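You operate a simulated robot arm through the tools that you are given. There is no shell and no other tool. Be economical: measure what you need, move in short steps, check, and stop when the job is done.

Carry out the task below with a simulated robot arm. There is one attempt and no reset: what you move stays moved.

TASK
Shut the white spout stop and press the mandarin half on the purple plate into the juicer.
Fine: peel back on the plate; then stand the blue tumbler under the spout, open the stop and wait for the juice. Where these are worked on the way, their far stop is far enough and under half their travel is too little: white spout stop.

The check looks at the end state, three seconds after you hand in, the way a careful person would. Anything else that was tipped, shoved, dropped, spilled or broken makes it a failure.

THE ROBOT
A 6-joint arm with a fingered hand on a trunk, on a base that drives. Base frame: it is fixed to the floor where the robot stands at the start and does not move with it; the origin is under the middle of the robot, x ahead of it, y to its left, z up. Lengths are in mm, angles in degrees, forces in N, time in s.
With the tool pointing down near the work surface it reaches from about 160 to 460 mm from the robot's upright axis, wherever it stands. Its first joint turns from -166.0 to 166.0 degrees. Places, roughly: blue socket switch [800, -300, 1000]; grey juicer switch [600, -100, 900]; purple plate (19x19x2 cm) [600, -500, 900]; white spout stop [500, -200, 1000]; yellow socket switch [800, -500, 1000]. Payload 2.3 kg.
Tool frame: the origin (TCP) lies between the finger pads and is the grasp point; the fingertips stand 22 mm ahead of it; z points along the fingers, y is the line along which they close. Largest opening 112 mm; the body of the gripper starts 60 mm behind the TCP. The gripper is a hand of 3 fingers: y runs from the thumb to the fingers, the wrist lies at [0, 0, -218] in the tool frame.
Orientation is told as [roll, pitch, yaw] about the base's x, y, z axes, in that order, counted from this pose: with the fingers straight down and closing along the base's y, the tool's x points along the base's -x, its y along +y and its z along -z.

THE INTERFACE
- The arm moves only by the tool nudge_tool. Its argument "targets" is text: rows parted by semicolons, each of 6 numbers parted by spaces: the shift along the tool's x, y, z in mm, then the turn, a rotation vector about the tool's x, y, z in degrees. In form: tx ty tz rx ry rz; .... A call has 1 to 20 rows; each row shifts and turns the commanded pose from where the row before left it, along the tool's axes as they then stand. Rows are played at 5 a second. More than 50 mm and 8.6 degrees between two rows, and nothing of the call is played. Where a pose cannot be reached the arm comes as near as it can. A force on the tool above 40 N (or 10 N above the force at the start of the call, whichever is more), or a blocked arm, ends the call early, and 0.2 s more pass. In this call time passes only in rows, and 0.2 s behind the last. The reply holds the time, the measured pose of the TCP, the force on the tool along the base axes, the opening and the grip force, in the units named above and with some noise, with the torque about the TCP (base axes, N m) and any sound that the robot's microphone picked up.
- Cameras (640 x 400 px; columns grow to the right, rows downward): "scene" is now at [9.9, 105.7, 1597.1]; the picture's right is [-0.46, -0.89, 0.00], its down [-0.66, 0.34, -0.67] and it looks along [0.60, -0.31, -0.74] (base axes); focal length 258 px, centre (320, 200). "wrist" rides on the gripper at [66, 3, -81] in the tool frame; the picture's right is [-0.05, 1.00, 0.00], its down [-0.77, -0.04, -0.64] and it looks along [-0.63, -0.03, 0.77] (tool axes); focal length 275 px, centre (320, 200). There is no depth. A picture from a camera that has moved, and an enlarged one, comes with that camera's place and axes in the base frame and with its lens.
- camera(camera): a new picture of that camera. The clock stands still meanwhile.
- move_column(by): slides the trunk up (or, below 0, down) by that many mm; the arm and the scene camera ride with it, the base frame stays. It gives what a move gives, with no picture.
- base_move(legs): drives the robot by 1 to 6 legs, each [ahead, left, turn to the left] in mm, mm and degrees, along the robot's own axes; the way and the turn of a leg run together, so that a leg with both is an arc; at most 1500 mm and 180 degrees a leg. The arm and the cameras ride along, it lands a little off, and it stops where it bumps. It gives what a move gives.
- set_fingers(finger1, finger2, thumb_bend): sets how far each is bent, from 0 (flat) to 100 (curled in); at 30 the hand is open as for a grip, at 70 the pads meet at the TCP. One left out holds its place. A second passes; each finger stops where it meets its share of the squeeze, and holds until it gets a number again. It is the only way to open and close the hand. It gives what a move gives, with no picture; readings hold the bend of each and the force on the fingers (four entries, about 0 where the hand has none), thumb and palm.
- aim_head(pan, tilt): turns the head with the scene camera to pan (to the left, within 155 degrees either way) and tilt (down, from -29 to 69), counted from straight ahead of the robot. It gives what a move gives.
- close_up(camera, box): a new picture of the part [left, top, right, bottom] of that camera's present view, enlarged. The clock stands still meanwhile.
- sign_off(): hands the job in; it is judged then, once.

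Go step by step. Nothing tells you exact positions but the pictures and the camera data: compare them with the known pose of the tool, close in by small moves and look again before you grip or let go. The budget is 120 turns and 82 pictures, counting those below and the enlarged ones. Unless the task says otherwise, let go and move clear before handing in, and close with one line.

The tools are called after "Request:" as name(argument=value, ...) on one line, values as JSON. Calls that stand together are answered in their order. nudge_tool: Moves the arm, as the interface text tells. Its arguments: {"type":"object","properties":{"targets":{"type":"string"}},"required":["targets"]} The other tools are called the same way: move_column (by) slides the trunk up or down; set_fingers (finger1, finger2, thumb_bend) moves the fingers one by one; base_move (legs) drives the base; aim_head (pan, tilt) turns the head that bears the scene camera; camera (camera) takes a picture; close_up (camera, box) takes an enlarged picture of a part of a camera's view; sign_off () hands the job in.

At the start:

```text
clock: 0.0
position: [289.3, -8.2, 1278.6]
tcp_rot: [0.1, 0.0, -0.1]
ft_force: [0.2, -0.4, 0.7]
wrist_torque: [0.0, 0.0, 0.02]
width: 111.9
gripper_force: 0.0
shape: jaw
bend: [30.0, 30.0, 30.0]
finger forces: [0.0, 0.1, 0.0, 0.0, 0.0, 0.0]
trunk travel left (down, up): [-525.0, 65.0]
robot x, y, heading: [1.4, 1.1, -0.0]
head pan, tilt: [-27.2, 47.8]
```

scene: 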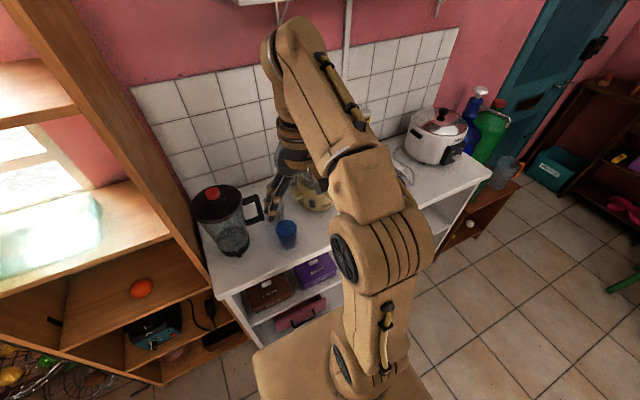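
wrist: 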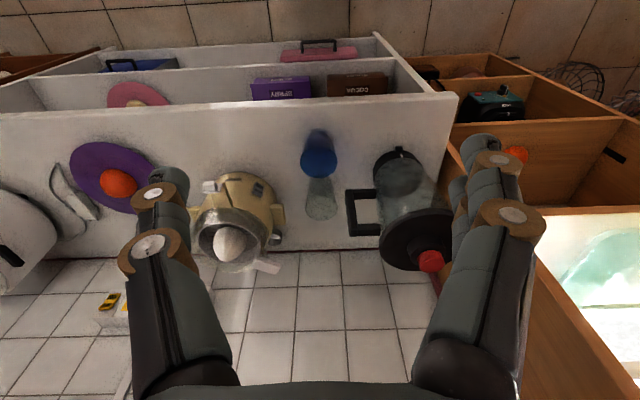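

The wrist view is upside down: the juicer (yellow-beige) sits mid-counter with the blue tumbler to its left and the purple plate with the mandarin half to its right. I'll enlarge those views before moving.

Request:
close_up(camera="wrist", box=[40, 110, 360, 310])

Request:
close_up(camera="scene", box=[180, 100, 500, 300])

```text
2.00 times, centred on (200, 210) of wrist
camera zoom: at [222.2, -5.0, 1357.9], right [0.05, 1.0, 0.0], down [0.77, -0.04, 0.64], along [0.64, -0.03, -0.77], focal length 551 px, centre (560, 180)
```

zoom: 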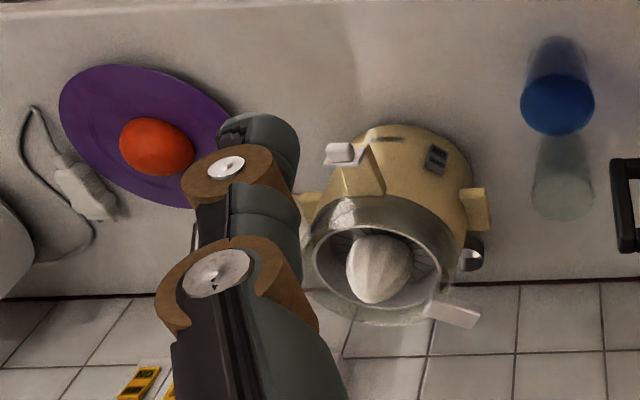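

```text
2.00 times, centred on (340, 200) of scene
camera zoom: at [9.9, 105.7, 1597.1], right [-0.46, -0.89, 0.0], down [-0.66, 0.34, -0.67], along [0.6, -0.31, -0.74], focal length 516 px, centre (280, 200)
```

zoom: 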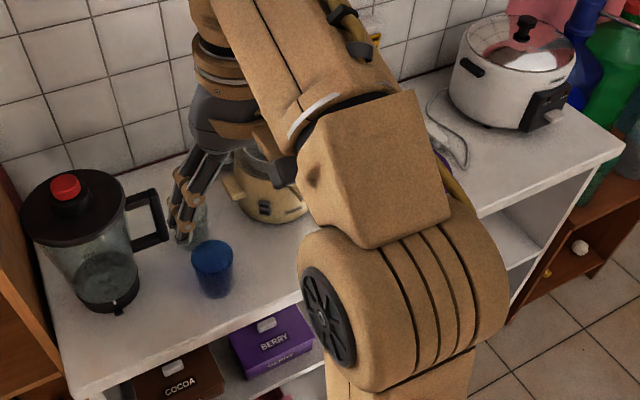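

The counter top is near z≈900, spanning x≈390–790. I'll swing the tool aside (+y) to open up the scene camera's view and turn the head to the juicer, plate and sockets.

Request:
nudge_tool(targets="0 40 0 0 0 0; 0 40 0 0 0 0; 0 40 0 0 0 0; 0 40 0 0 0 0; 20 40 0 0 0 0; 20 40 0 0 0 0")

Request:
aim_head(pan=-35, tilt=40)

Request:
camera(camera="scene")

```text
clock: 1.4
position: [247.9, 230.6, 1272.1]
tcp_rot: [0.2, -0.2, -0.1]
ft_force: [0.9, 1.1, -0.2]
wrist_torque: [0.01, 0.0, -0.03]
width: 111.8
gripper_force: 0.0
shape: jaw
bend: [30.0, 30.0, 30.0]
finger forces: [0.0, 0.0, 0.0, 0.0, 0.1, 0.0]
out of reach, approached as far as the arm can: row 6
trunk travel left (down, up): [-525.0, 65.0]
robot x, y, heading: [1.4, 1.6, 0.0]
head pan, tilt: [-27.2, 47.8]
```

```text
clock: 2.1
position: [247.0, 228.6, 1273.5]
tcp_rot: [0.1, -0.2, -0.1]
ft_force: [-0.1, 0.4, 0.6]
wrist_torque: [-0.02, 0.01, 0.01]
width: 112.0
gripper_force: 0.0
shape: jaw
bend: [30.0, 30.0, 30.0]
finger forces: [0.1, 0.0, 0.0, 0.1, 0.0, 0.1]
trunk travel left (down, up): [-525.0, 65.0]
robot x, y, heading: [0.9, -3.3, 0.1]
head pan, tilt: [-35.0, 40.0]
```

```text
77 pictures are left
camera scene: at [9.3, 93.1, 1608.3], right [-0.57, -0.82, 0.0], down [-0.53, 0.37, -0.77], along [0.63, -0.44, -0.64], focal length 258 px, centre (320, 200)
```

scene: 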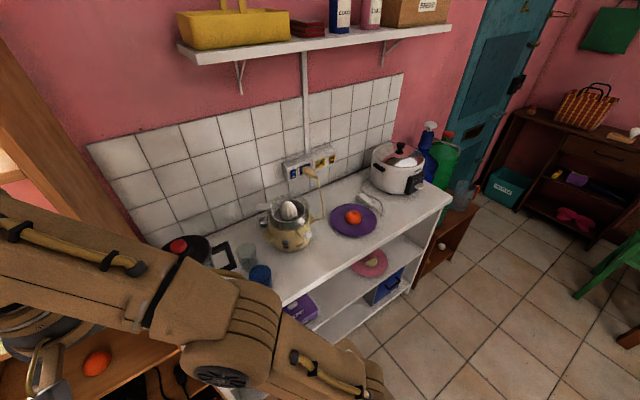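

Now the whole counter is visible. I'll zoom on the juicer and the sockets.

Request:
close_up(camera="scene", box=[230, 180, 342, 250])

Request:
close_up(camera="scene", box=[275, 140, 387, 210])

```text
5.71 times, centred on (286, 215) of scene
camera zoom: at [9.3, 93.1, 1608.3], right [-0.57, -0.82, 0.0], down [-0.53, 0.37, -0.77], along [0.63, -0.44, -0.64], focal length 1475 px, centre (514, 114)
```

zoom: 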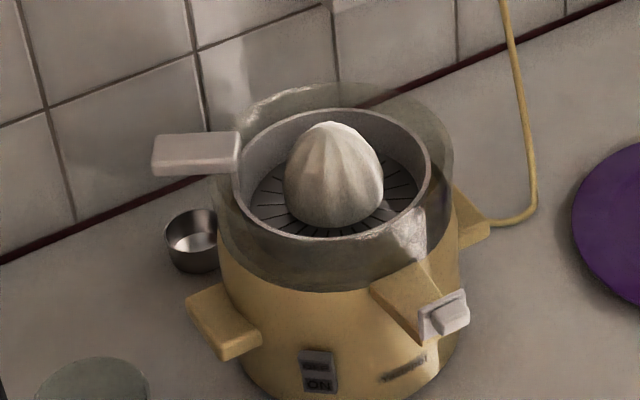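

```text
5.71 times, centred on (331, 175) of scene
camera zoom: at [9.3, 93.1, 1608.3], right [-0.57, -0.82, 0.0], down [-0.53, 0.37, -0.77], along [0.63, -0.44, -0.64], focal length 1475 px, centre (257, 343)
```

zoom: 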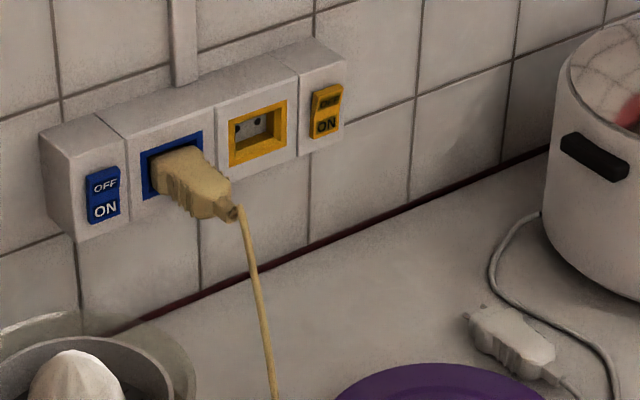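

The juicer is plugged into the blue socket. I'll zoom on both rockers and the stop to read their states.

Request:
close_up(camera="scene", box=[286, 164, 302, 174])

Request:
close_up(camera="scene", box=[276, 226, 316, 251])

```text
16.00 times, centred on (294, 169) of scene
camera zoom: at [9.3, 93.1, 1608.3], right [-0.57, -0.82, 0.0], down [-0.53, 0.37, -0.77], along [0.63, -0.44, -0.64], focal length 4131 px, centre (736, 696)
```

zoom: 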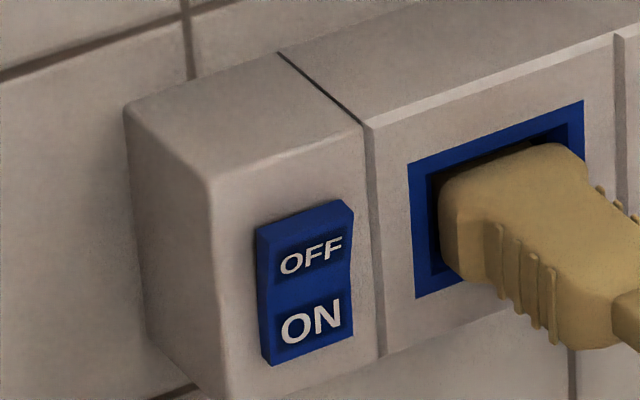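

```text
16.00 times, centred on (296, 238) of scene
camera zoom: at [9.3, 93.1, 1608.3], right [-0.57, -0.82, 0.0], down [-0.53, 0.37, -0.77], along [0.63, -0.44, -0.64], focal length 4131 px, centre (704, -416)
```

zoom: 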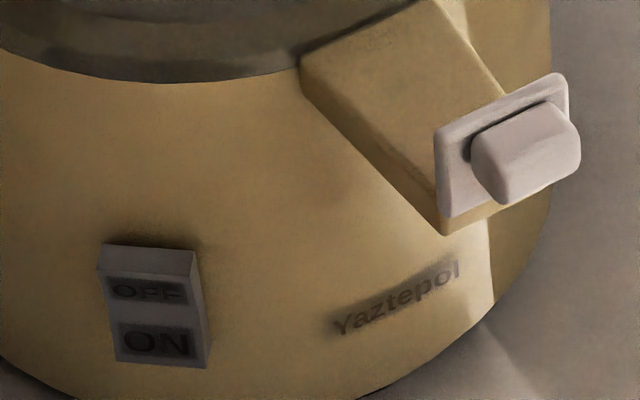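

I'll zoom further on the two rockers to see which side is pressed.

Request:
close_up(camera="scene", box=[290.5, 168, 297.5, 174])

Request:
close_up(camera="scene", box=[281, 240, 291, 250])

Request:
close_up(camera="scene", box=[326, 153, 340, 167])

```text
16.00 times, centred on (294, 171) of scene
camera zoom: at [9.3, 93.1, 1608.3], right [-0.57, -0.82, 0.0], down [-0.53, 0.37, -0.77], along [0.63, -0.44, -0.64], focal length 4131 px, centre (736, 664)
```

zoom: 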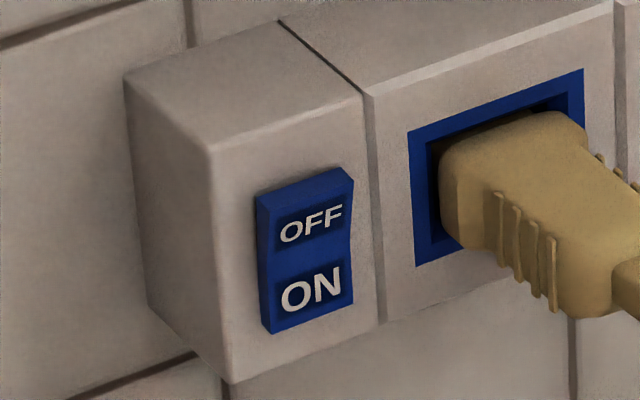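

```text
16.00 times, centred on (286, 245) of scene
camera zoom: at [9.3, 93.1, 1608.3], right [-0.57, -0.82, 0.0], down [-0.53, 0.37, -0.77], along [0.63, -0.44, -0.64], focal length 4131 px, centre (864, -520)
```

zoom: 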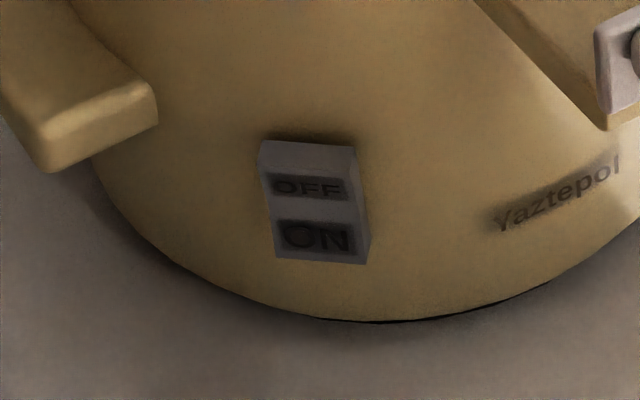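

```text
16.00 times, centred on (333, 160) of scene
camera zoom: at [9.3, 93.1, 1608.3], right [-0.57, -0.82, 0.0], down [-0.53, 0.37, -0.77], along [0.63, -0.44, -0.64], focal length 4131 px, centre (112, 840)
```

zoom: 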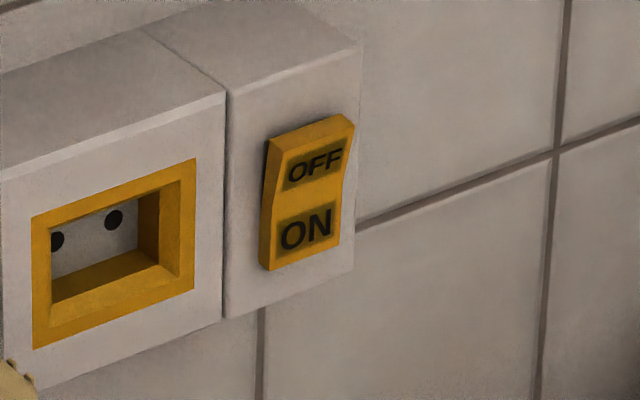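

Counter z≈893, plate ≈(536,-434), juicer axis ≈(590,-175), tumbler ≈(514,-25). The robot needs to stand further right and closer, so I'll strafe right first, then look at the gap between base and counter.

Request:
base_move(legs=[[0, -270, 0]])

Request:
aim_head(pan=-20, tilt=66)

Request:
camera(camera="scene")

```text
clock: 4.0
position: [247.9, -41.5, 1273.2]
tcp_rot: [0.3, -0.2, 0.2]
ft_force: [0.6, 0.4, 0.5]
wrist_torque: [0.05, -0.01, 0.0]
width: 111.8
gripper_force: 0.1
shape: jaw
bend: [30.0, 30.0, 30.0]
finger forces: [0.0, 0.0, 0.0, 0.0, 0.1, 0.0]
trunk travel left (down, up): [-525.0, 65.0]
robot x, y, heading: [-0.2, -272.6, 0.0]
head pan, tilt: [-35.0, 40.0]
```

```text
clock: 4.9
position: [246.6, -40.8, 1273.5]
tcp_rot: [0.2, -0.2, 0.2]
ft_force: [0.1, 0.0, -0.1]
wrist_torque: [0.01, -0.01, -0.02]
width: 112.0
gripper_force: 0.0
shape: jaw
bend: [30.0, 30.0, 30.0]
finger forces: [0.1, 0.0, 0.1, 0.0, 0.1, 0.0]
trunk travel left (down, up): [-525.0, 65.0]
robot x, y, heading: [1.8, -271.9, 0.1]
head pan, tilt: [-20.0, 66.0]
```

```text
69 pictures are left
camera scene: at [-4.3, -149.6, 1575.0], right [-0.34, -0.94, 0.0], down [-0.86, 0.31, -0.41], along [0.38, -0.14, -0.91], focal length 258 px, centre (320, 200)
```

scene: 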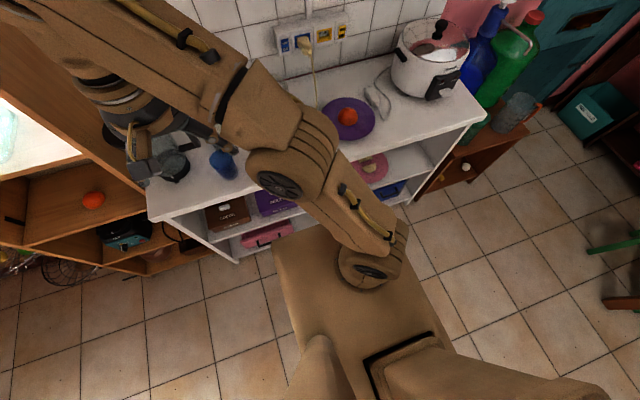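

The base seems to have roughly 200 mm clearance to the shelf front. I'll drive ahead 120 mm and look again.

Request:
base_move(legs=[[120, 0, 0]])

Request:
camera(camera="scene")

Request:
camera(camera="wrist")

```text
clock: 6.1
position: [366.5, -39.6, 1273.6]
tcp_rot: [0.2, -0.1, 0.2]
ft_force: [0.4, 0.9, -0.4]
wrist_torque: [0.01, -0.01, 0.02]
width: 112.0
gripper_force: 0.1
shape: jaw
bend: [30.0, 30.0, 30.0]
finger forces: [0.0, 0.0, 0.0, 0.1, 0.0, 0.0]
trunk travel left (down, up): [-525.0, 65.0]
robot x, y, heading: [121.3, -275.9, 0.4]
head pan, tilt: [-20.0, 66.0]
```

```text
68 pictures are left
camera scene: at [115.2, -148.9, 1574.9], right [-0.34, -0.94, 0.0], down [-0.86, 0.31, -0.41], along [0.38, -0.14, -0.91], focal length 258 px, centre (320, 200)
```

scene: 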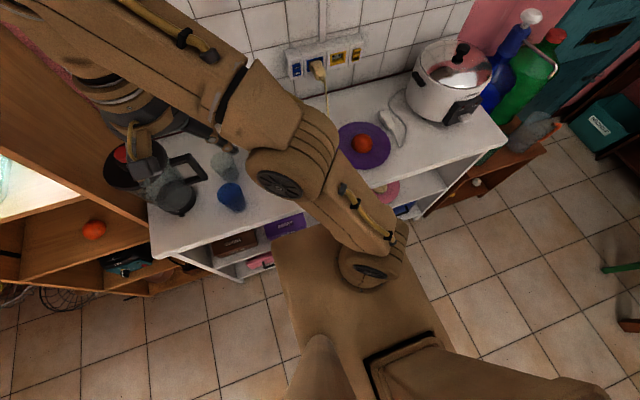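

```text
67 pictures are left
camera wrist: at [298.9, -37.3, 1352.7], right [0.04, 1.0, 0.0], down [0.77, -0.04, 0.64], along [0.64, -0.02, -0.77], focal length 275 px, centre (320, 200)
```

wrist: 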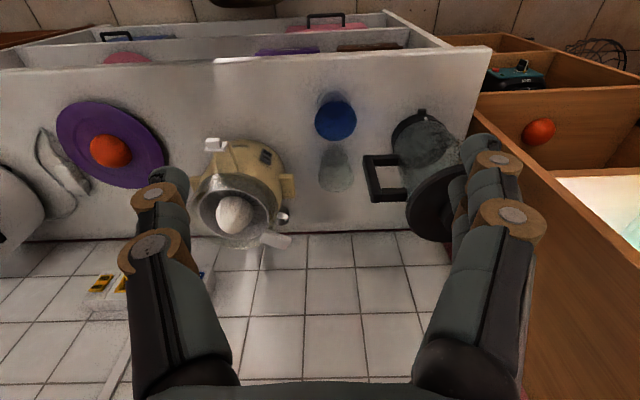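

Front overhang of the base is uncertain but leaves some 60–100 mm. I'll creep ahead another 45 mm and then measure plate and juicer accurately with the wrist camera.

Request:
base_move(legs=[[45, 0, -0.4]])

Request:
nudge_tool(targets="0 -50 0 0 0 0; 0 -50 0 0 0 0; 0 -50 0 0 0 0; 0 -50 0 0 0 0; 0 -50 0 0 0 0; 0 -50 0 0 0 0; 0 -50 0 0 0 0; 0 -40 0 0 0 0")

Request:
camera(camera="wrist")

Request:
aim_head(pan=0, tilt=50)

Request:
camera(camera="scene")

```text
clock: 7.0
position: [413.9, -41.2, 1273.3]
tcp_rot: [0.2, -0.2, 0.0]
ft_force: [0.8, 0.0, -0.1]
wrist_torque: [0.0, 0.02, 0.0]
width: 112.1
gripper_force: 0.0
shape: jaw
bend: [30.0, 30.0, 30.0]
finger forces: [0.0, 0.0, 0.0, 0.0, 0.0, 0.0]
trunk travel left (down, up): [-525.0, 65.0]
robot x, y, heading: [163.1, -272.3, -0.0]
head pan, tilt: [-20.0, 66.0]
```

```text
clock: 8.8
position: [419.2, -419.4, 1251.1]
tcp_rot: [0.1, -0.2, -0.3]
ft_force: [-0.1, 0.0, -0.1]
wrist_torque: [-0.02, -0.01, 0.02]
width: 112.2
gripper_force: 0.1
shape: jaw
bend: [30.0, 30.0, 30.0]
finger forces: [0.0, 0.0, 0.1, 0.1, 0.1, 0.0]
out of reach, approached as far as the arm can: row 7, 8
trunk travel left (down, up): [-525.0, 65.0]
robot x, y, heading: [160.6, -268.4, -0.0]
head pan, tilt: [-20.0, 66.0]
```

```text
66 pictures are left
camera wrist: at [351.3, -415.6, 1330.5], right [0.05, 1.0, 0.0], down [0.77, -0.04, 0.64], along [0.64, -0.03, -0.77], focal length 275 px, centre (320, 200)
```

wrist: 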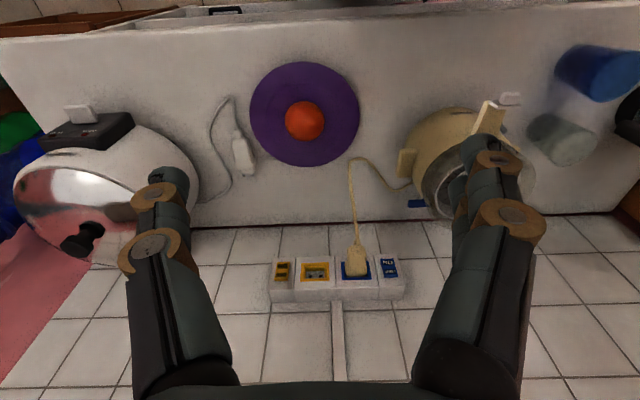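

```text
clock: 9.7
position: [417.8, -417.3, 1251.1]
tcp_rot: [0.0, -0.2, -0.2]
ft_force: [-0.2, -0.2, -0.2]
wrist_torque: [0.0, 0.0, 0.01]
width: 112.2
gripper_force: 0.0
shape: jaw
bend: [30.0, 30.0, 30.0]
finger forces: [0.1, 0.0, 0.0, 0.0, 0.0, 0.0]
trunk travel left (down, up): [-525.0, 65.0]
robot x, y, heading: [164.2, -268.1, 0.0]
head pan, tilt: [0.0, 50.0]
```

```text
65 pictures are left
camera scene: at [181.2, -128.7, 1594.1], right [0.0, -1.0, 0.0], down [-0.77, 0.0, -0.64], along [0.64, 0.0, -0.77], focal length 258 px, centre (320, 200)
```

scene: 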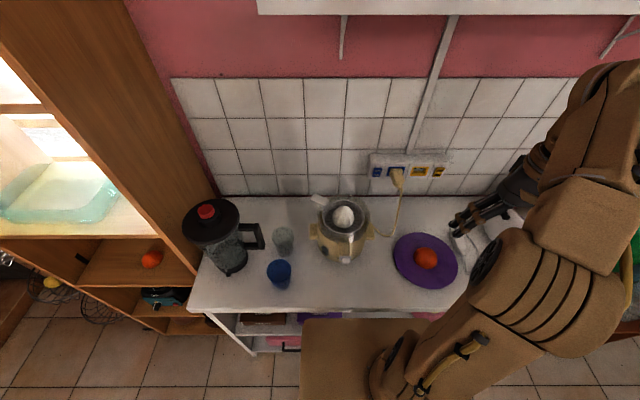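

The mandarin half is near (539,-449) and the juicer near (590,-175). I'll zoom on the mandarin, the spout stop and the rockers from these new viewpoints.

Request:
close_up(camera="scene", box=[388, 228, 468, 288])

Request:
close_up(camera="scene", box=[300, 190, 380, 265])

Request:
close_up(camera="wrist", box=[265, 250, 409, 310])

```text
6.67 times, centred on (428, 258) of scene
camera zoom: at [181.2, -128.7, 1594.1], right [0.0, -1.0, 0.0], down [-0.77, 0.0, -0.64], along [0.64, 0.0, -0.77], focal length 1721 px, centre (-400, -187)
```

zoom: 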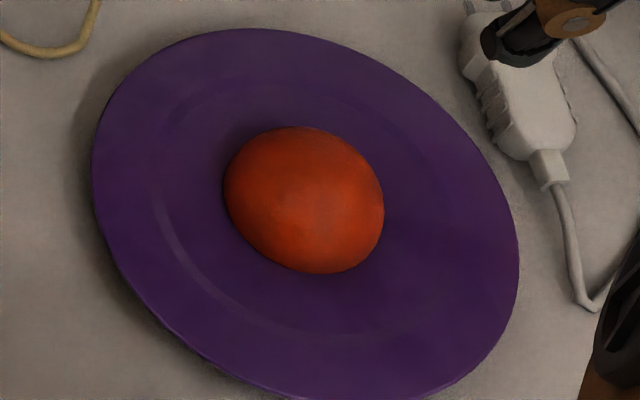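

```text
5.33 times, centred on (340, 228) of scene
camera zoom: at [181.2, -128.7, 1594.1], right [0.0, -1.0, 0.0], down [-0.77, 0.0, -0.64], along [0.64, 0.0, -0.77], focal length 1377 px, centre (213, 53)
```

zoom: 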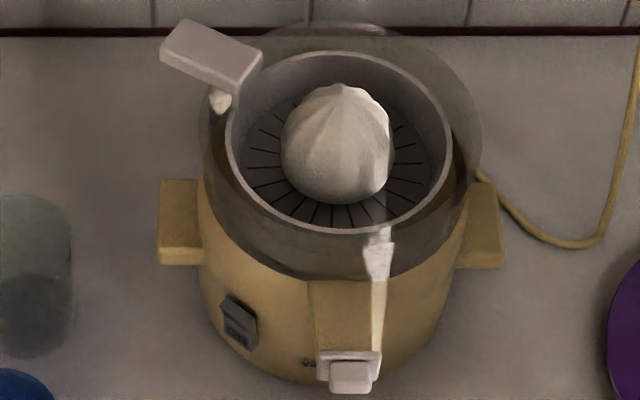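

```text
4.44 times, centred on (337, 280) of wrist
camera zoom: at [351.2, -414.6, 1330.9], right [0.05, 1.0, 0.0], down [0.77, -0.04, 0.64], along [0.64, -0.03, -0.77], focal length 1224 px, centre (244, -156)
```

zoom: 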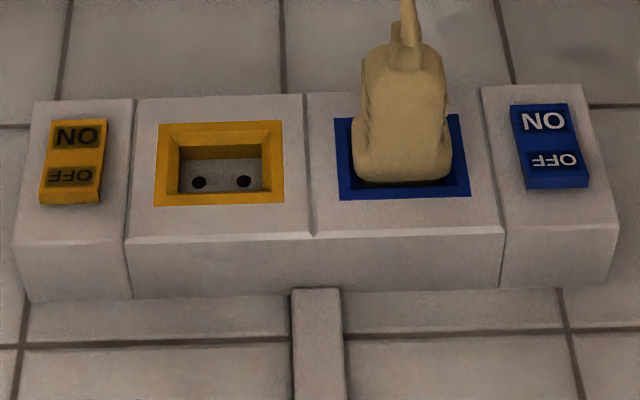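

Cone tip ≈(599,-190,1064), strainer rim ≈z 1020, stop ≈(493,-196,970). I'll bring the hand in front of the juicer to inspect the stop and the grey switch closely.

Request:
nudge_tool(targets="10 46 0 0 0 0; 10 46 0 0 0 0; 10 46 0 0 0 0; 10 46 0 0 0 0; 10 43 0 0 0 0; 0 0 40 0 0 0; 0 0 40 0 0 0; 0 0 40 0 0 0")

Request:
camera(camera="wrist")

```text
clock: 11.5
position: [368.9, -190.5, 1128.8]
tcp_rot: [0.2, -0.3, -0.2]
ft_force: [0.7, 0.1, -0.7]
wrist_torque: [0.01, 0.0, 0.01]
width: 111.8
gripper_force: 0.0
shape: jaw
bend: [30.0, 30.0, 30.0]
finger forces: [0.0, 0.0, 0.1, 0.1, 0.1, 0.0]
trunk travel left (down, up): [-525.0, 65.0]
robot x, y, heading: [164.8, -264.2, -0.1]
head pan, tilt: [0.0, 50.0]
```

```text
61 pictures are left
camera wrist: at [301.6, -187.1, 1209.0], right [0.05, 1.0, 0.0], down [0.77, -0.04, 0.64], along [0.64, -0.03, -0.77], focal length 275 px, centre (320, 200)
```

wrist: 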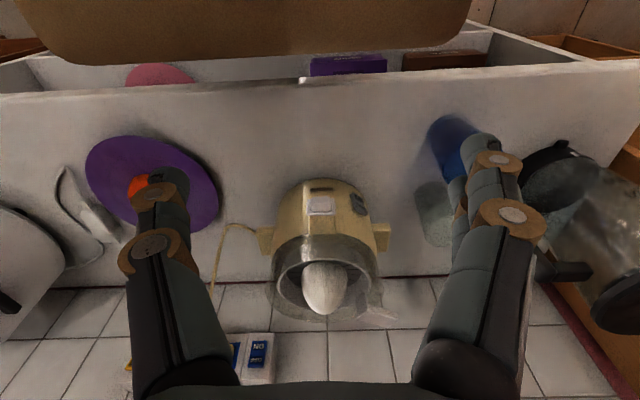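

Request:
close_up(camera="wrist", box=[280, 165, 384, 230])

Request:
close_up(camera="wrist", box=[225, 330, 289, 370])

```text
6.15 times, centred on (332, 198) of wrist
camera zoom: at [301.6, -187.1, 1209.0], right [0.05, 1.0, 0.0], down [0.77, -0.04, 0.64], along [0.64, -0.03, -0.77], focal length 1694 px, centre (246, 215)
```

zoom: 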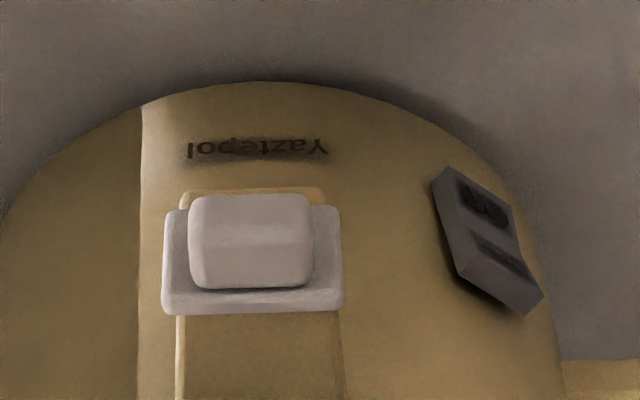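

```text
10.00 times, centred on (257, 350) of wrist
camera zoom: at [301.6, -187.1, 1209.0], right [0.05, 1.0, 0.0], down [0.77, -0.04, 0.64], along [0.64, -0.03, -0.77], focal length 2753 px, centre (950, -1300)
```

zoom: 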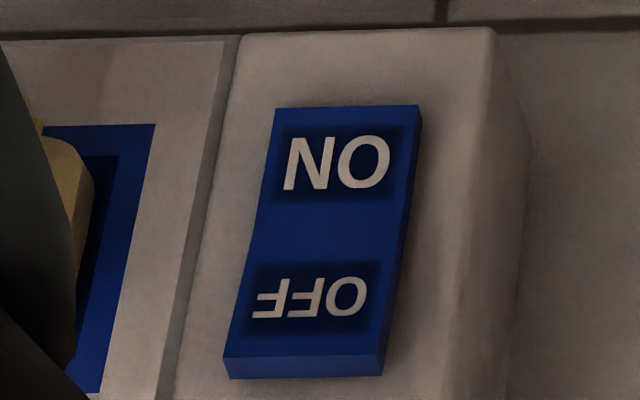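

The stop is a white plate with a knob on the end of the spout; I need a level look to see how it moves. I'll pitch the hand about 50° so the wrist camera looks horizontally at it, standing off.

Request:
nudge_tool(targets="0 0 0 0 -8.4 0; 0 0 0 0 -8.4 0; 0 0 0 0 -8.4 0; 0 0 0 0 -8.4 0; 0 0 0 0 -8.4 0; 0 0 0 0 -8.4 0; 18 0 34 0 0 0; 18 0 34 0 0 0; 18 0 34 0 0 0; 18 0 34 0 0 0")

Request:
camera(camera="wrist")

```text
clock: 13.7
position: [432.4, -94.3, 1074.5]
tcp_rot: [0.1, -50.4, -0.3]
ft_force: [0.8, 0.1, -0.2]
wrist_torque: [0.02, -0.01, -0.04]
width: 112.0
gripper_force: 0.0
shape: jaw
bend: [30.0, 30.0, 30.0]
finger forces: [0.1, 0.1, 0.0, 0.0, 0.1, 0.0]
out of reach, approached as far as the arm can: row 4, 5, 6, 7, 8, 9, 10
trunk travel left (down, up): [-525.0, 65.0]
robot x, y, heading: [164.8, -269.0, 0.1]
head pan, tilt: [0.0, 50.0]
```

```text
58 pictures are left
camera wrist: at [327.7, -91.7, 1074.7], right [0.03, 1.0, 0.04], down [0.0, -0.04, 1.0], along [1.0, -0.03, 0.0], focal length 275 px, centre (320, 200)
```

wrist: 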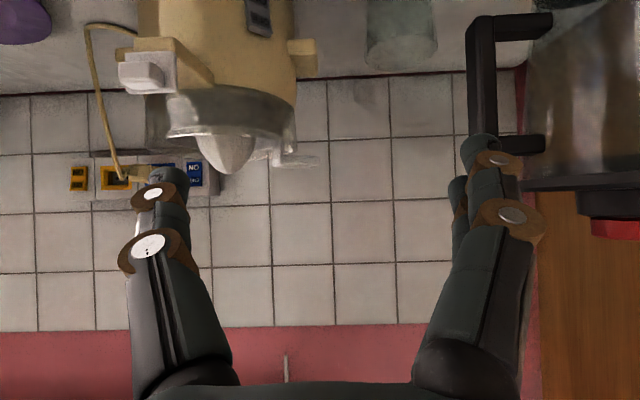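

The arm settled off to the left but gives a useful side view. Zooming on the stop and switches.

Request:
close_up(camera="wrist", box=[100, 30, 196, 110])

Request:
close_up(camera="wrist", box=[176, 155, 216, 195])

Request:
close_up(camera="wrist", box=[230, 0, 294, 40])

```text
5.00 times, centred on (148, 70) of wrist
camera zoom: at [327.7, -91.7, 1074.7], right [0.03, 1.0, 0.04], down [0.0, -0.04, 1.0], along [1.0, -0.03, 0.0], focal length 1376 px, centre (1180, 850)
```

zoom: 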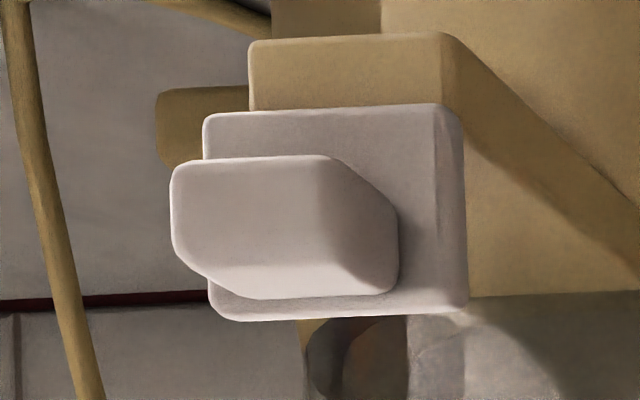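

```text
10.00 times, centred on (196, 175) of wrist
camera zoom: at [327.7, -91.7, 1074.7], right [0.03, 1.0, 0.04], down [0.0, -0.04, 1.0], along [1.0, -0.03, 0.0], focal length 2753 px, centre (1560, 450)
```

zoom: 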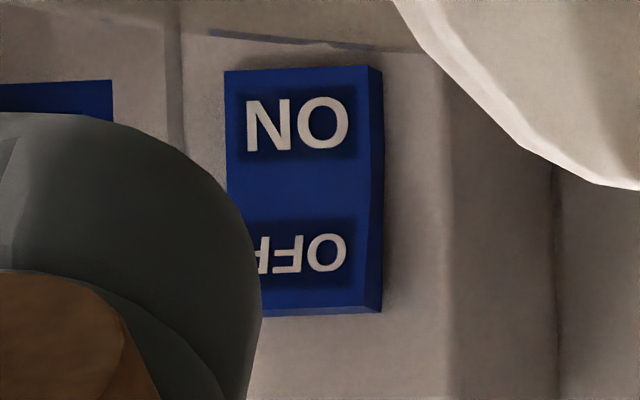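

```text
10.00 times, centred on (262, 20) of wrist
camera zoom: at [327.7, -91.7, 1074.7], right [0.03, 1.0, 0.04], down [0.0, -0.04, 1.0], along [1.0, -0.03, 0.0], focal length 2753 px, centre (900, 2000)
```

zoom: 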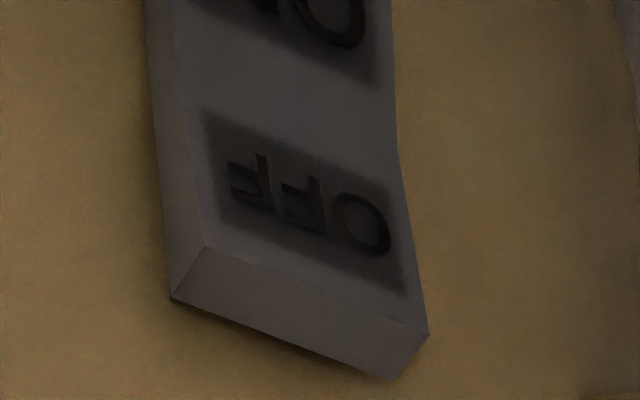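

The plate is raised about 8 mm, showing the spout lip beneath it, so shutting means pushing it down. I'll lift, return the hand to vertical, and curl the fingers leaving a narrow thumb to see the finger geometry.

Request:
nudge_tool(targets="-38 0 -32 0 0 0; 0 0 0 0 8.4 0; 0 0 0 0 8.4 0; 0 0 0 0 8.4 0; 0 0 0 0 8.4 0; 0 0 0 0 8.4 0; 0 0 0 0 8.4 0; 0 -45 0 0 0 0; 0 -45 0 0 0 0")

Request:
set_fingers(finger1=70, finger2=70, thumb_bend=70)

Request:
camera(camera="wrist")

Request:
camera(camera="scene")

```text
clock: 15.7
position: [433.5, -185.2, 1127.4]
tcp_rot: [0.3, -0.2, -0.2]
ft_force: [0.7, 0.0, 0.6]
wrist_torque: [-0.03, 0.0, -0.02]
width: 112.1
gripper_force: 0.1
shape: jaw
bend: [30.0, 30.0, 30.0]
finger forces: [0.0, 0.0, 0.1, 0.0, 0.0, 0.1]
trunk travel left (down, up): [-525.0, 65.0]
robot x, y, heading: [166.5, -264.9, -0.1]
head pan, tilt: [0.0, 50.0]
```

```text
clock: 16.7
position: [434.1, -185.1, 1126.5]
tcp_rot: [0.1, -0.2, -0.1]
ft_force: [-0.3, -0.3, -0.3]
wrist_torque: [-0.02, 0.0, 0.03]
width: 2.9
gripper_force: 0.0
shape: fingers
bend: [70.0, 70.0, 70.0]
finger forces: [0.1, 0.0, 0.0, 0.0, 0.0, 0.0]
trunk travel left (down, up): [-525.0, 65.0]
robot x, y, heading: [163.8, -273.7, 0.2]
head pan, tilt: [0.0, 50.0]
```

```text
54 pictures are left
camera wrist: at [366.2, -181.5, 1205.6], right [0.05, 1.0, 0.0], down [0.77, -0.04, 0.64], along [0.64, -0.03, -0.77], focal length 275 px, centre (320, 200)
```

wrist: 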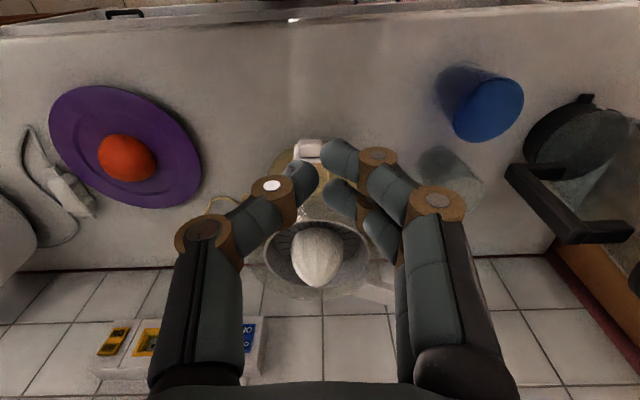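

```text
53 pictures are left
camera scene: at [181.2, -128.4, 1594.1], right [0.0, -1.0, 0.0], down [-0.77, 0.0, -0.64], along [0.64, 0.0, -0.77], focal length 258 px, centre (320, 200)
```

scene: 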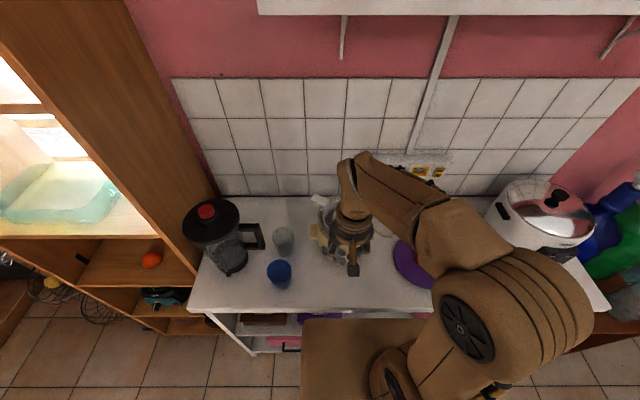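

Thumb sits centrally, the two fingers straddle x by ±12 mm. I'll open the two fingers, keep the thumb in, and zoom to place the thumb over the knob.

Request:
set_fingers(finger1=30, finger2=30, thumb_bend=70)

Request:
close_up(camera="wrist", box=[270, 120, 350, 200])

```text
clock: 17.7
position: [434.6, -184.6, 1127.4]
tcp_rot: [0.1, -0.2, 0.0]
ft_force: [0.2, 0.0, 0.4]
wrist_torque: [-0.01, -0.01, 0.01]
width: 55.9
gripper_force: 0.1
shape: fingers
bend: [30.0, 30.0, 70.0]
finger forces: [0.1, 0.0, 0.1, 0.1, 0.0, 0.0]
trunk travel left (down, up): [-525.0, 65.0]
robot x, y, heading: [164.1, -270.1, 0.1]
head pan, tilt: [0.0, 50.0]
```

```text
5.00 times, centred on (310, 160) of wrist
camera zoom: at [366.2, -181.6, 1205.6], right [0.05, 1.0, 0.0], down [0.77, -0.04, 0.64], along [0.64, -0.03, -0.77], focal length 1376 px, centre (370, 400)
```

zoom: 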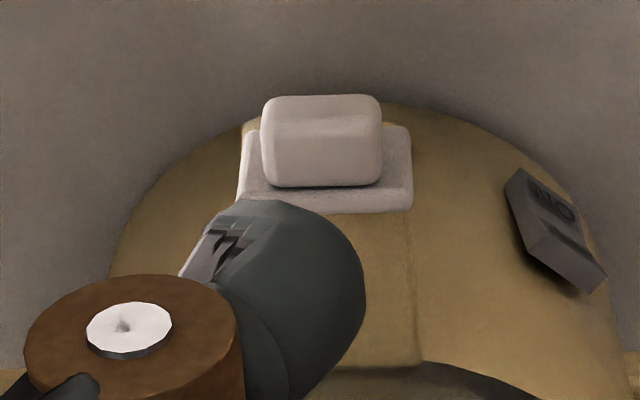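

Knob top centre ≈(479,-195,1004). I'll move the thumb tip over it, 12 mm above, then press down in small steps.

Request:
nudge_tool(targets="-40 -5 0 0 0 0; 0 0 40 0 0 0; 0 0 43 0 0 0")

Request:
close_up(camera="wrist", box=[240, 100, 400, 200])

```text
clock: 18.5
position: [473.0, -190.1, 1041.5]
tcp_rot: [0.2, -0.1, -0.1]
ft_force: [0.0, 0.0, 0.1]
wrist_torque: [0.02, 0.04, -0.02]
width: 55.9
gripper_force: 0.0
shape: fingers
bend: [30.0, 30.0, 70.0]
finger forces: [0.0, 0.0, 0.0, 0.0, 0.0, 0.0]
trunk travel left (down, up): [-525.0, 65.0]
robot x, y, heading: [165.3, -270.9, 0.1]
head pan, tilt: [0.0, 50.0]
```

```text
4.00 times, centred on (320, 150) of wrist
camera zoom: at [404.9, -186.8, 1120.8], right [0.05, 1.0, 0.0], down [0.77, -0.04, 0.64], along [0.64, -0.03, -0.77], focal length 1101 px, centre (320, 400)
```

zoom: 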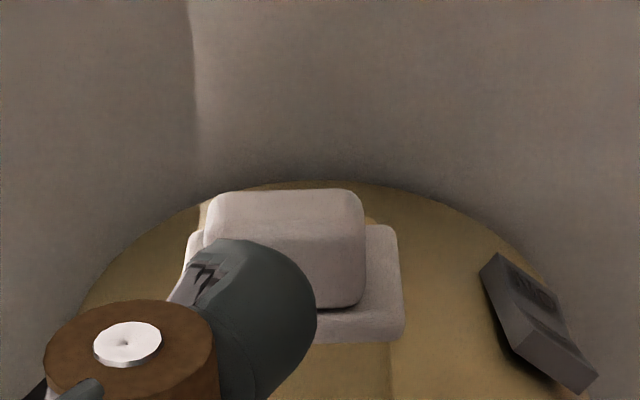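

Thumb is over the knob. Pressing down in 4 mm steps.

Request:
nudge_tool(targets="-2 0 4 0 0 0; 0 0 4 0 0 0; 0 0 4 0 0 0; 0 0 4 0 0 0")

```text
clock: 19.5
position: [475.6, -190.0, 1027.1]
tcp_rot: [0.2, -0.2, -0.1]
ft_force: [0.9, -0.5, 0.1]
wrist_torque: [-0.03, 0.01, -0.02]
width: 55.7
gripper_force: 0.0
shape: fingers
bend: [30.0, 30.0, 70.0]
finger forces: [0.0, 0.0, 0.0, 0.0, 0.2, 0.1]
trunk travel left (down, up): [-525.0, 65.0]
robot x, y, heading: [160.1, -267.3, -0.3]
head pan, tilt: [0.0, 50.0]
```

Request:
nudge_tool(targets="0 0 3 0 0 0; 0 0 3 0 0 0")

Request:
close_up(camera="wrist", box=[240, 100, 400, 200])

```text
clock: 20.1
position: [475.1, -189.0, 1021.5]
tcp_rot: [0.1, -0.3, -0.1]
ft_force: [-0.1, -0.2, 0.5]
wrist_torque: [0.01, -0.03, 0.0]
width: 56.0
gripper_force: 0.0
shape: fingers
bend: [30.0, 30.0, 70.0]
finger forces: [0.0, 0.1, 0.0, 0.0, 0.0, 0.1]
trunk travel left (down, up): [-525.0, 65.0]
robot x, y, heading: [163.9, -270.9, 0.1]
head pan, tilt: [0.0, 50.0]
```

```text
4.00 times, centred on (320, 150) of wrist
camera zoom: at [407.3, -186.7, 1100.6], right [0.05, 1.0, 0.0], down [0.77, -0.04, 0.64], along [0.64, -0.03, -0.77], focal length 1101 px, centre (320, 400)
```

zoom: 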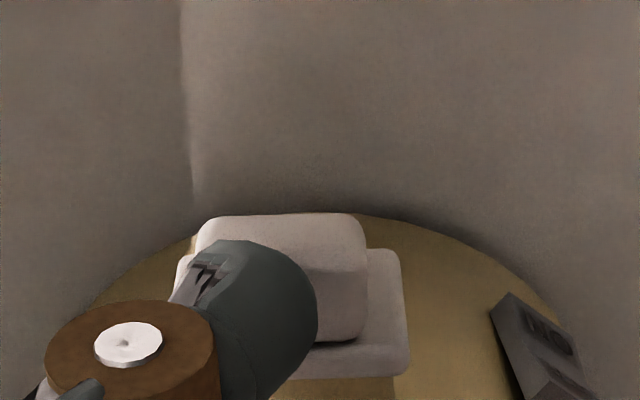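

No contact yet; continuing down.

Request:
nudge_tool(targets="0 0 3 0 0 0; 0 0 3 0 0 0; 0 0 2 0 0 0")

```text
clock: 20.9
position: [473.7, -191.4, 1014.4]
tcp_rot: [0.1, -0.2, -0.1]
ft_force: [1.2, -0.7, 4.2]
wrist_torque: [-0.04, -0.03, 0.01]
width: 55.2
gripper_force: 2.5
shape: fingers
bend: [30.0, 30.0, 70.0]
finger forces: [0.1, 0.1, 0.1, 0.0, 4.4, 0.0]
trunk travel left (down, up): [-525.0, 65.0]
robot x, y, heading: [164.8, -270.5, 0.0]
head pan, tilt: [0.0, 50.0]
```

Contact with the knob, about 4 N. Continuing to push down.

Request:
nudge_tool(targets="0 0 2 0 0 0; 0 0 2 0 0 0; 0 0 2 0 0 0")

Request:
close_up(camera="wrist", box=[240, 100, 400, 200])

```text
clock: 21.7
position: [473.1, -192.0, 1009.2]
tcp_rot: [0.3, -0.3, -0.1]
ft_force: [-3.0, -3.7, 15.8]
wrist_torque: [-0.19, 0.05, -0.02]
width: 54.0
gripper_force: 8.0
shape: fingers
bend: [30.0, 30.0, 71.0]
finger forces: [0.1, 0.0, 0.0, 0.1, 15.9, 0.0]
trunk travel left (down, up): [-525.0, 65.0]
robot x, y, heading: [165.8, -272.1, -0.0]
head pan, tilt: [0.0, 50.0]
```

```text
4.00 times, centred on (320, 150) of wrist
camera zoom: at [405.5, -189.1, 1087.7], right [0.05, 1.0, 0.0], down [0.77, -0.04, 0.64], along [0.64, -0.03, -0.77], focal length 1101 px, centre (320, 400)
```

zoom: 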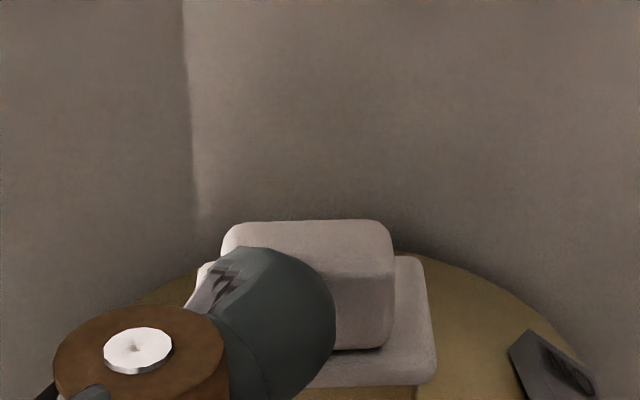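

The knob seems to move with friction. Pushing further.

Request:
nudge_tool(targets="0 0 2 0 0 0; 0 0 2 0 0 0; 0 0 2 0 0 0; 0 0 2 0 0 0")

Request:
close_up(camera="wrist", box=[240, 100, 400, 200])

```text
clock: 22.7
position: [473.1, -191.2, 1000.7]
tcp_rot: [0.3, -0.3, -0.1]
ft_force: [-6.7, -2.4, 19.4]
wrist_torque: [-0.04, 0.03, -0.01]
width: 48.4
gripper_force: 10.0
shape: fingers
bend: [30.0, 30.0, 75.0]
finger forces: [0.1, 0.0, 0.1, 0.0, 20.1, 0.0]
trunk travel left (down, up): [-525.0, 65.0]
robot x, y, heading: [166.0, -269.4, 0.1]
head pan, tilt: [0.0, 50.0]
```

```text
4.00 times, centred on (320, 150) of wrist
camera zoom: at [405.3, -188.6, 1079.3], right [0.05, 1.0, 0.0], down [0.77, -0.04, 0.64], along [0.64, -0.03, -0.77], focal length 1101 px, centre (320, 400)
```

zoom: 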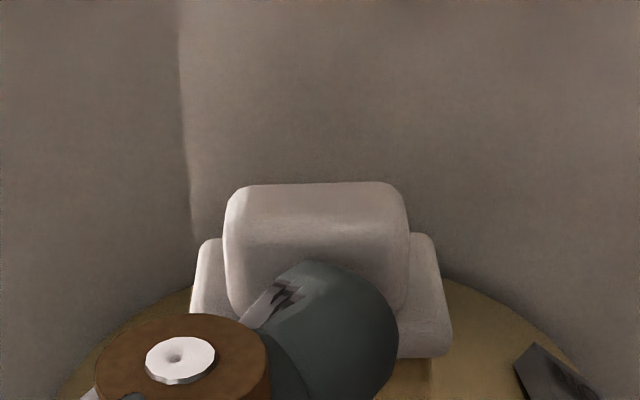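

The stop has clearly shifted. I'll lift off and look at it.

Request:
nudge_tool(targets="0 0 -40 0 0 0; 20 0 -45 0 0 0; 20 -5 0 0 0 0")

Request:
close_up(camera="wrist", box=[270, 120, 350, 200])

```text
clock: 23.5
position: [436.2, -195.6, 1085.8]
tcp_rot: [0.2, -0.2, -0.2]
ft_force: [-0.1, 0.0, -1.0]
wrist_torque: [0.04, -0.01, 0.0]
width: 55.4
gripper_force: 0.0
shape: fingers
bend: [30.0, 30.0, 70.0]
finger forces: [0.0, 0.0, 0.1, 0.1, 0.0, 0.0]
trunk travel left (down, up): [-525.0, 65.0]
robot x, y, heading: [163.9, -274.5, -0.2]
head pan, tilt: [0.0, 50.0]
```

```text
5.00 times, centred on (310, 160) of wrist
camera zoom: at [368.1, -192.5, 1164.7], right [0.05, 1.0, 0.0], down [0.77, -0.04, 0.64], along [0.64, -0.03, -0.77], focal length 1376 px, centre (370, 400)
```

zoom: 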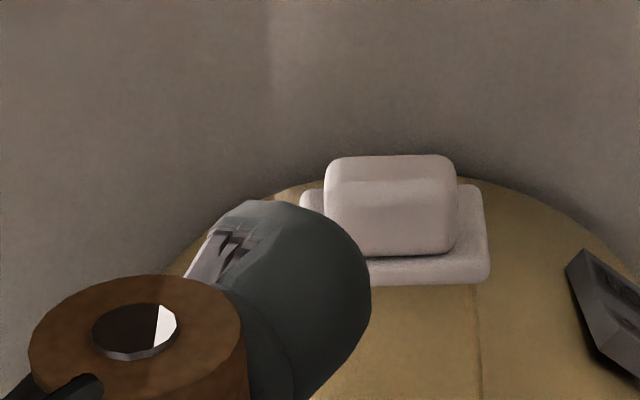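

The stop went down roughly 15 mm. I'll go on toward the mandarin, and once the arm is out of the way compare the stop from the scene camera.

Request:
set_fingers(finger1=30, finger2=30, thumb_bend=30)

Request:
nudge_tool(targets="0 -43 0 0 0 0; 0 -43 0 0 0 0; 0 -43 0 0 0 0; 0 -43 0 0 0 0; 0 -43 0 0 0 0; -34 -39 0 0 0 0; -34 0 35 0 0 0; -34 0 40 0 0 0")

Request:
camera(camera="wrist")

Request:
close_up(camera="scene", box=[300, 190, 380, 265])

```text
clock: 24.5
position: [435.4, -196.7, 1085.3]
tcp_rot: [0.1, -0.1, 0.0]
ft_force: [0.3, -0.3, 0.6]
wrist_torque: [0.0, 0.0, 0.02]
width: 111.3
gripper_force: 0.2
shape: fingers
bend: [30.0, 30.0, 30.0]
finger forces: [0.0, 0.0, 0.1, 0.0, 0.0, 0.0]
trunk travel left (down, up): [-525.0, 65.0]
robot x, y, heading: [165.7, -270.4, 0.1]
head pan, tilt: [0.0, 50.0]
```

```text
refused: row 6 steps farther than a row can; nothing moved
```

```text
46 pictures are left
camera wrist: at [368.3, -192.5, 1164.5], right [0.05, 1.0, 0.0], down [0.77, -0.04, 0.64], along [0.64, -0.03, -0.77], focal length 275 px, centre (320, 200)
```

wrist: 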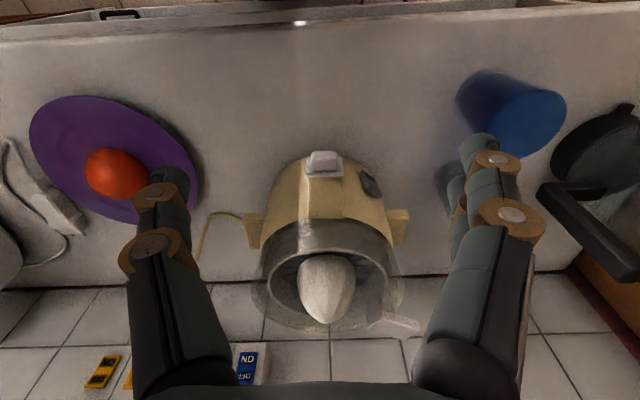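

```text
5.33 times, centred on (340, 228) of scene
camera zoom: at [181.2, -128.4, 1594.1], right [0.0, -1.0, 0.0], down [-0.77, 0.0, -0.64], along [0.64, 0.0, -0.77], focal length 1377 px, centre (213, 53)
```

zoom: 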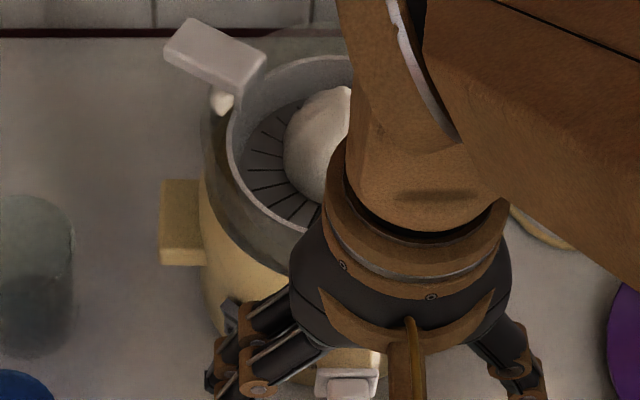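

The stop went down about 13 mm, juicer unmoved. Redoing the move to the mandarin with shorter rows.

Request:
nudge_tool(targets="0 -43 0 0 0 0; 0 -43 0 0 0 0; 0 -43 0 0 0 0; 0 -43 0 0 0 0; 0 -43 0 0 0 0; -25 -39 0 0 0 0; -40 0 20 0 0 0; -38 0 30 0 0 0; 0 0 30 0 0 0")

Request:
camera(camera="wrist")

Request:
close_up(camera="scene", box=[300, 190, 380, 265])

```text
clock: 26.5
position: [539.0, -449.7, 1003.9]
tcp_rot: [0.2, -0.3, 0.0]
ft_force: [-0.1, -0.9, 0.1]
wrist_torque: [0.01, 0.02, -0.01]
width: 111.3
gripper_force: 0.0
shape: fingers
bend: [30.0, 30.0, 30.0]
finger forces: [0.0, 0.0, 0.1, 0.0, 0.0, 0.0]
trunk travel left (down, up): [-525.0, 65.0]
robot x, y, heading: [166.5, -272.4, 0.0]
head pan, tilt: [0.0, 50.0]
```

```text
44 pictures are left
camera wrist: at [471.0, -447.4, 1083.1], right [0.05, 1.0, 0.0], down [0.77, -0.04, 0.64], along [0.64, -0.03, -0.77], focal length 275 px, centre (320, 200)
```

wrist: 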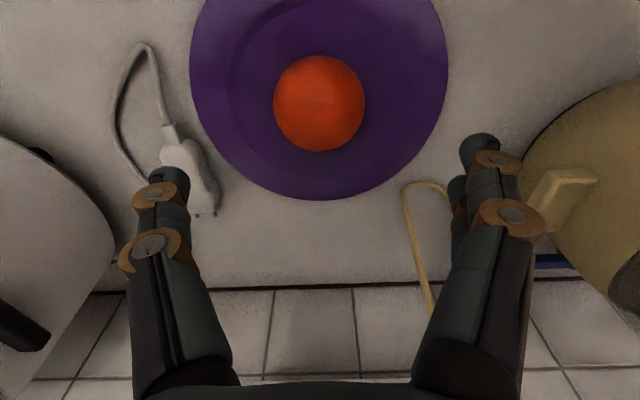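

```text
5.33 times, centred on (340, 228) of scene
camera zoom: at [180.9, -128.3, 1594.1], right [0.0, -1.0, 0.0], down [-0.77, 0.0, -0.64], along [0.64, 0.0, -0.77], focal length 1377 px, centre (213, 53)
```

zoom: 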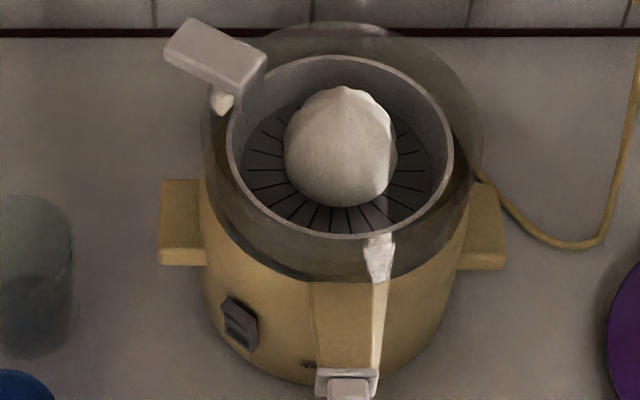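

The stop is now flush with the spout end. The hand is centred over the mandarin; I'll descend toward it.

Request:
nudge_tool(targets="0 0 40 0 0 0; 0 0 40 0 0 0; 0 0 15 0 0 0")

Request:
camera(camera="wrist")

```text
clock: 27.3
position: [539.2, -450.2, 907.8]
tcp_rot: [0.2, -0.1, -0.1]
ft_force: [-0.3, 0.0, -0.8]
wrist_torque: [-0.04, 0.02, 0.01]
width: 111.1
gripper_force: 0.0
shape: fingers
bend: [30.0, 30.0, 30.0]
finger forces: [0.0, 0.0, 0.1, 0.0, 0.0, 0.0]
trunk travel left (down, up): [-525.0, 65.0]
robot x, y, heading: [164.2, -269.6, -0.3]
head pan, tilt: [0.0, 50.0]
```

```text
42 pictures are left
camera wrist: at [471.4, -447.7, 987.1], right [0.05, 1.0, 0.0], down [0.77, -0.04, 0.64], along [0.64, -0.03, -0.77], focal length 275 px, centre (320, 200)
```

wrist: 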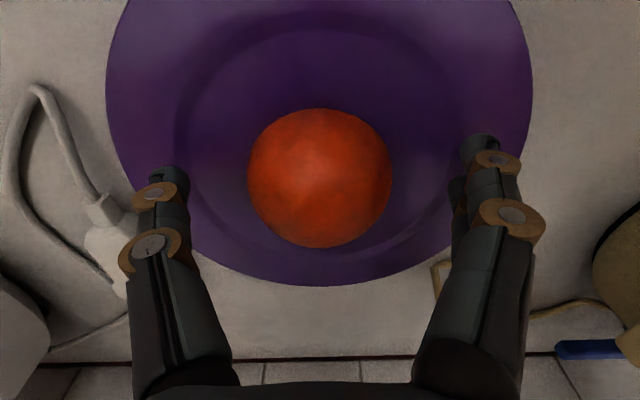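

Well aligned. Descending in small steps until the fingertips are just above or touch the plate.

Request:
nudge_tool(targets="-2 0 4 0 0 0; 0 0 3 0 0 0; 0 0 3 0 0 0")

```text
clock: 28.1
position: [540.1, -450.5, 898.5]
tcp_rot: [0.3, -0.2, -0.1]
ft_force: [0.2, -0.6, 0.6]
wrist_torque: [-0.02, 0.01, -0.02]
width: 111.4
gripper_force: 0.2
shape: fingers
bend: [30.0, 30.0, 30.0]
finger forces: [0.1, 0.2, 0.1, 0.0, 0.5, 0.0]
trunk travel left (down, up): [-525.0, 65.0]
robot x, y, heading: [166.8, -271.5, -0.1]
head pan, tilt: [0.0, 50.0]
```

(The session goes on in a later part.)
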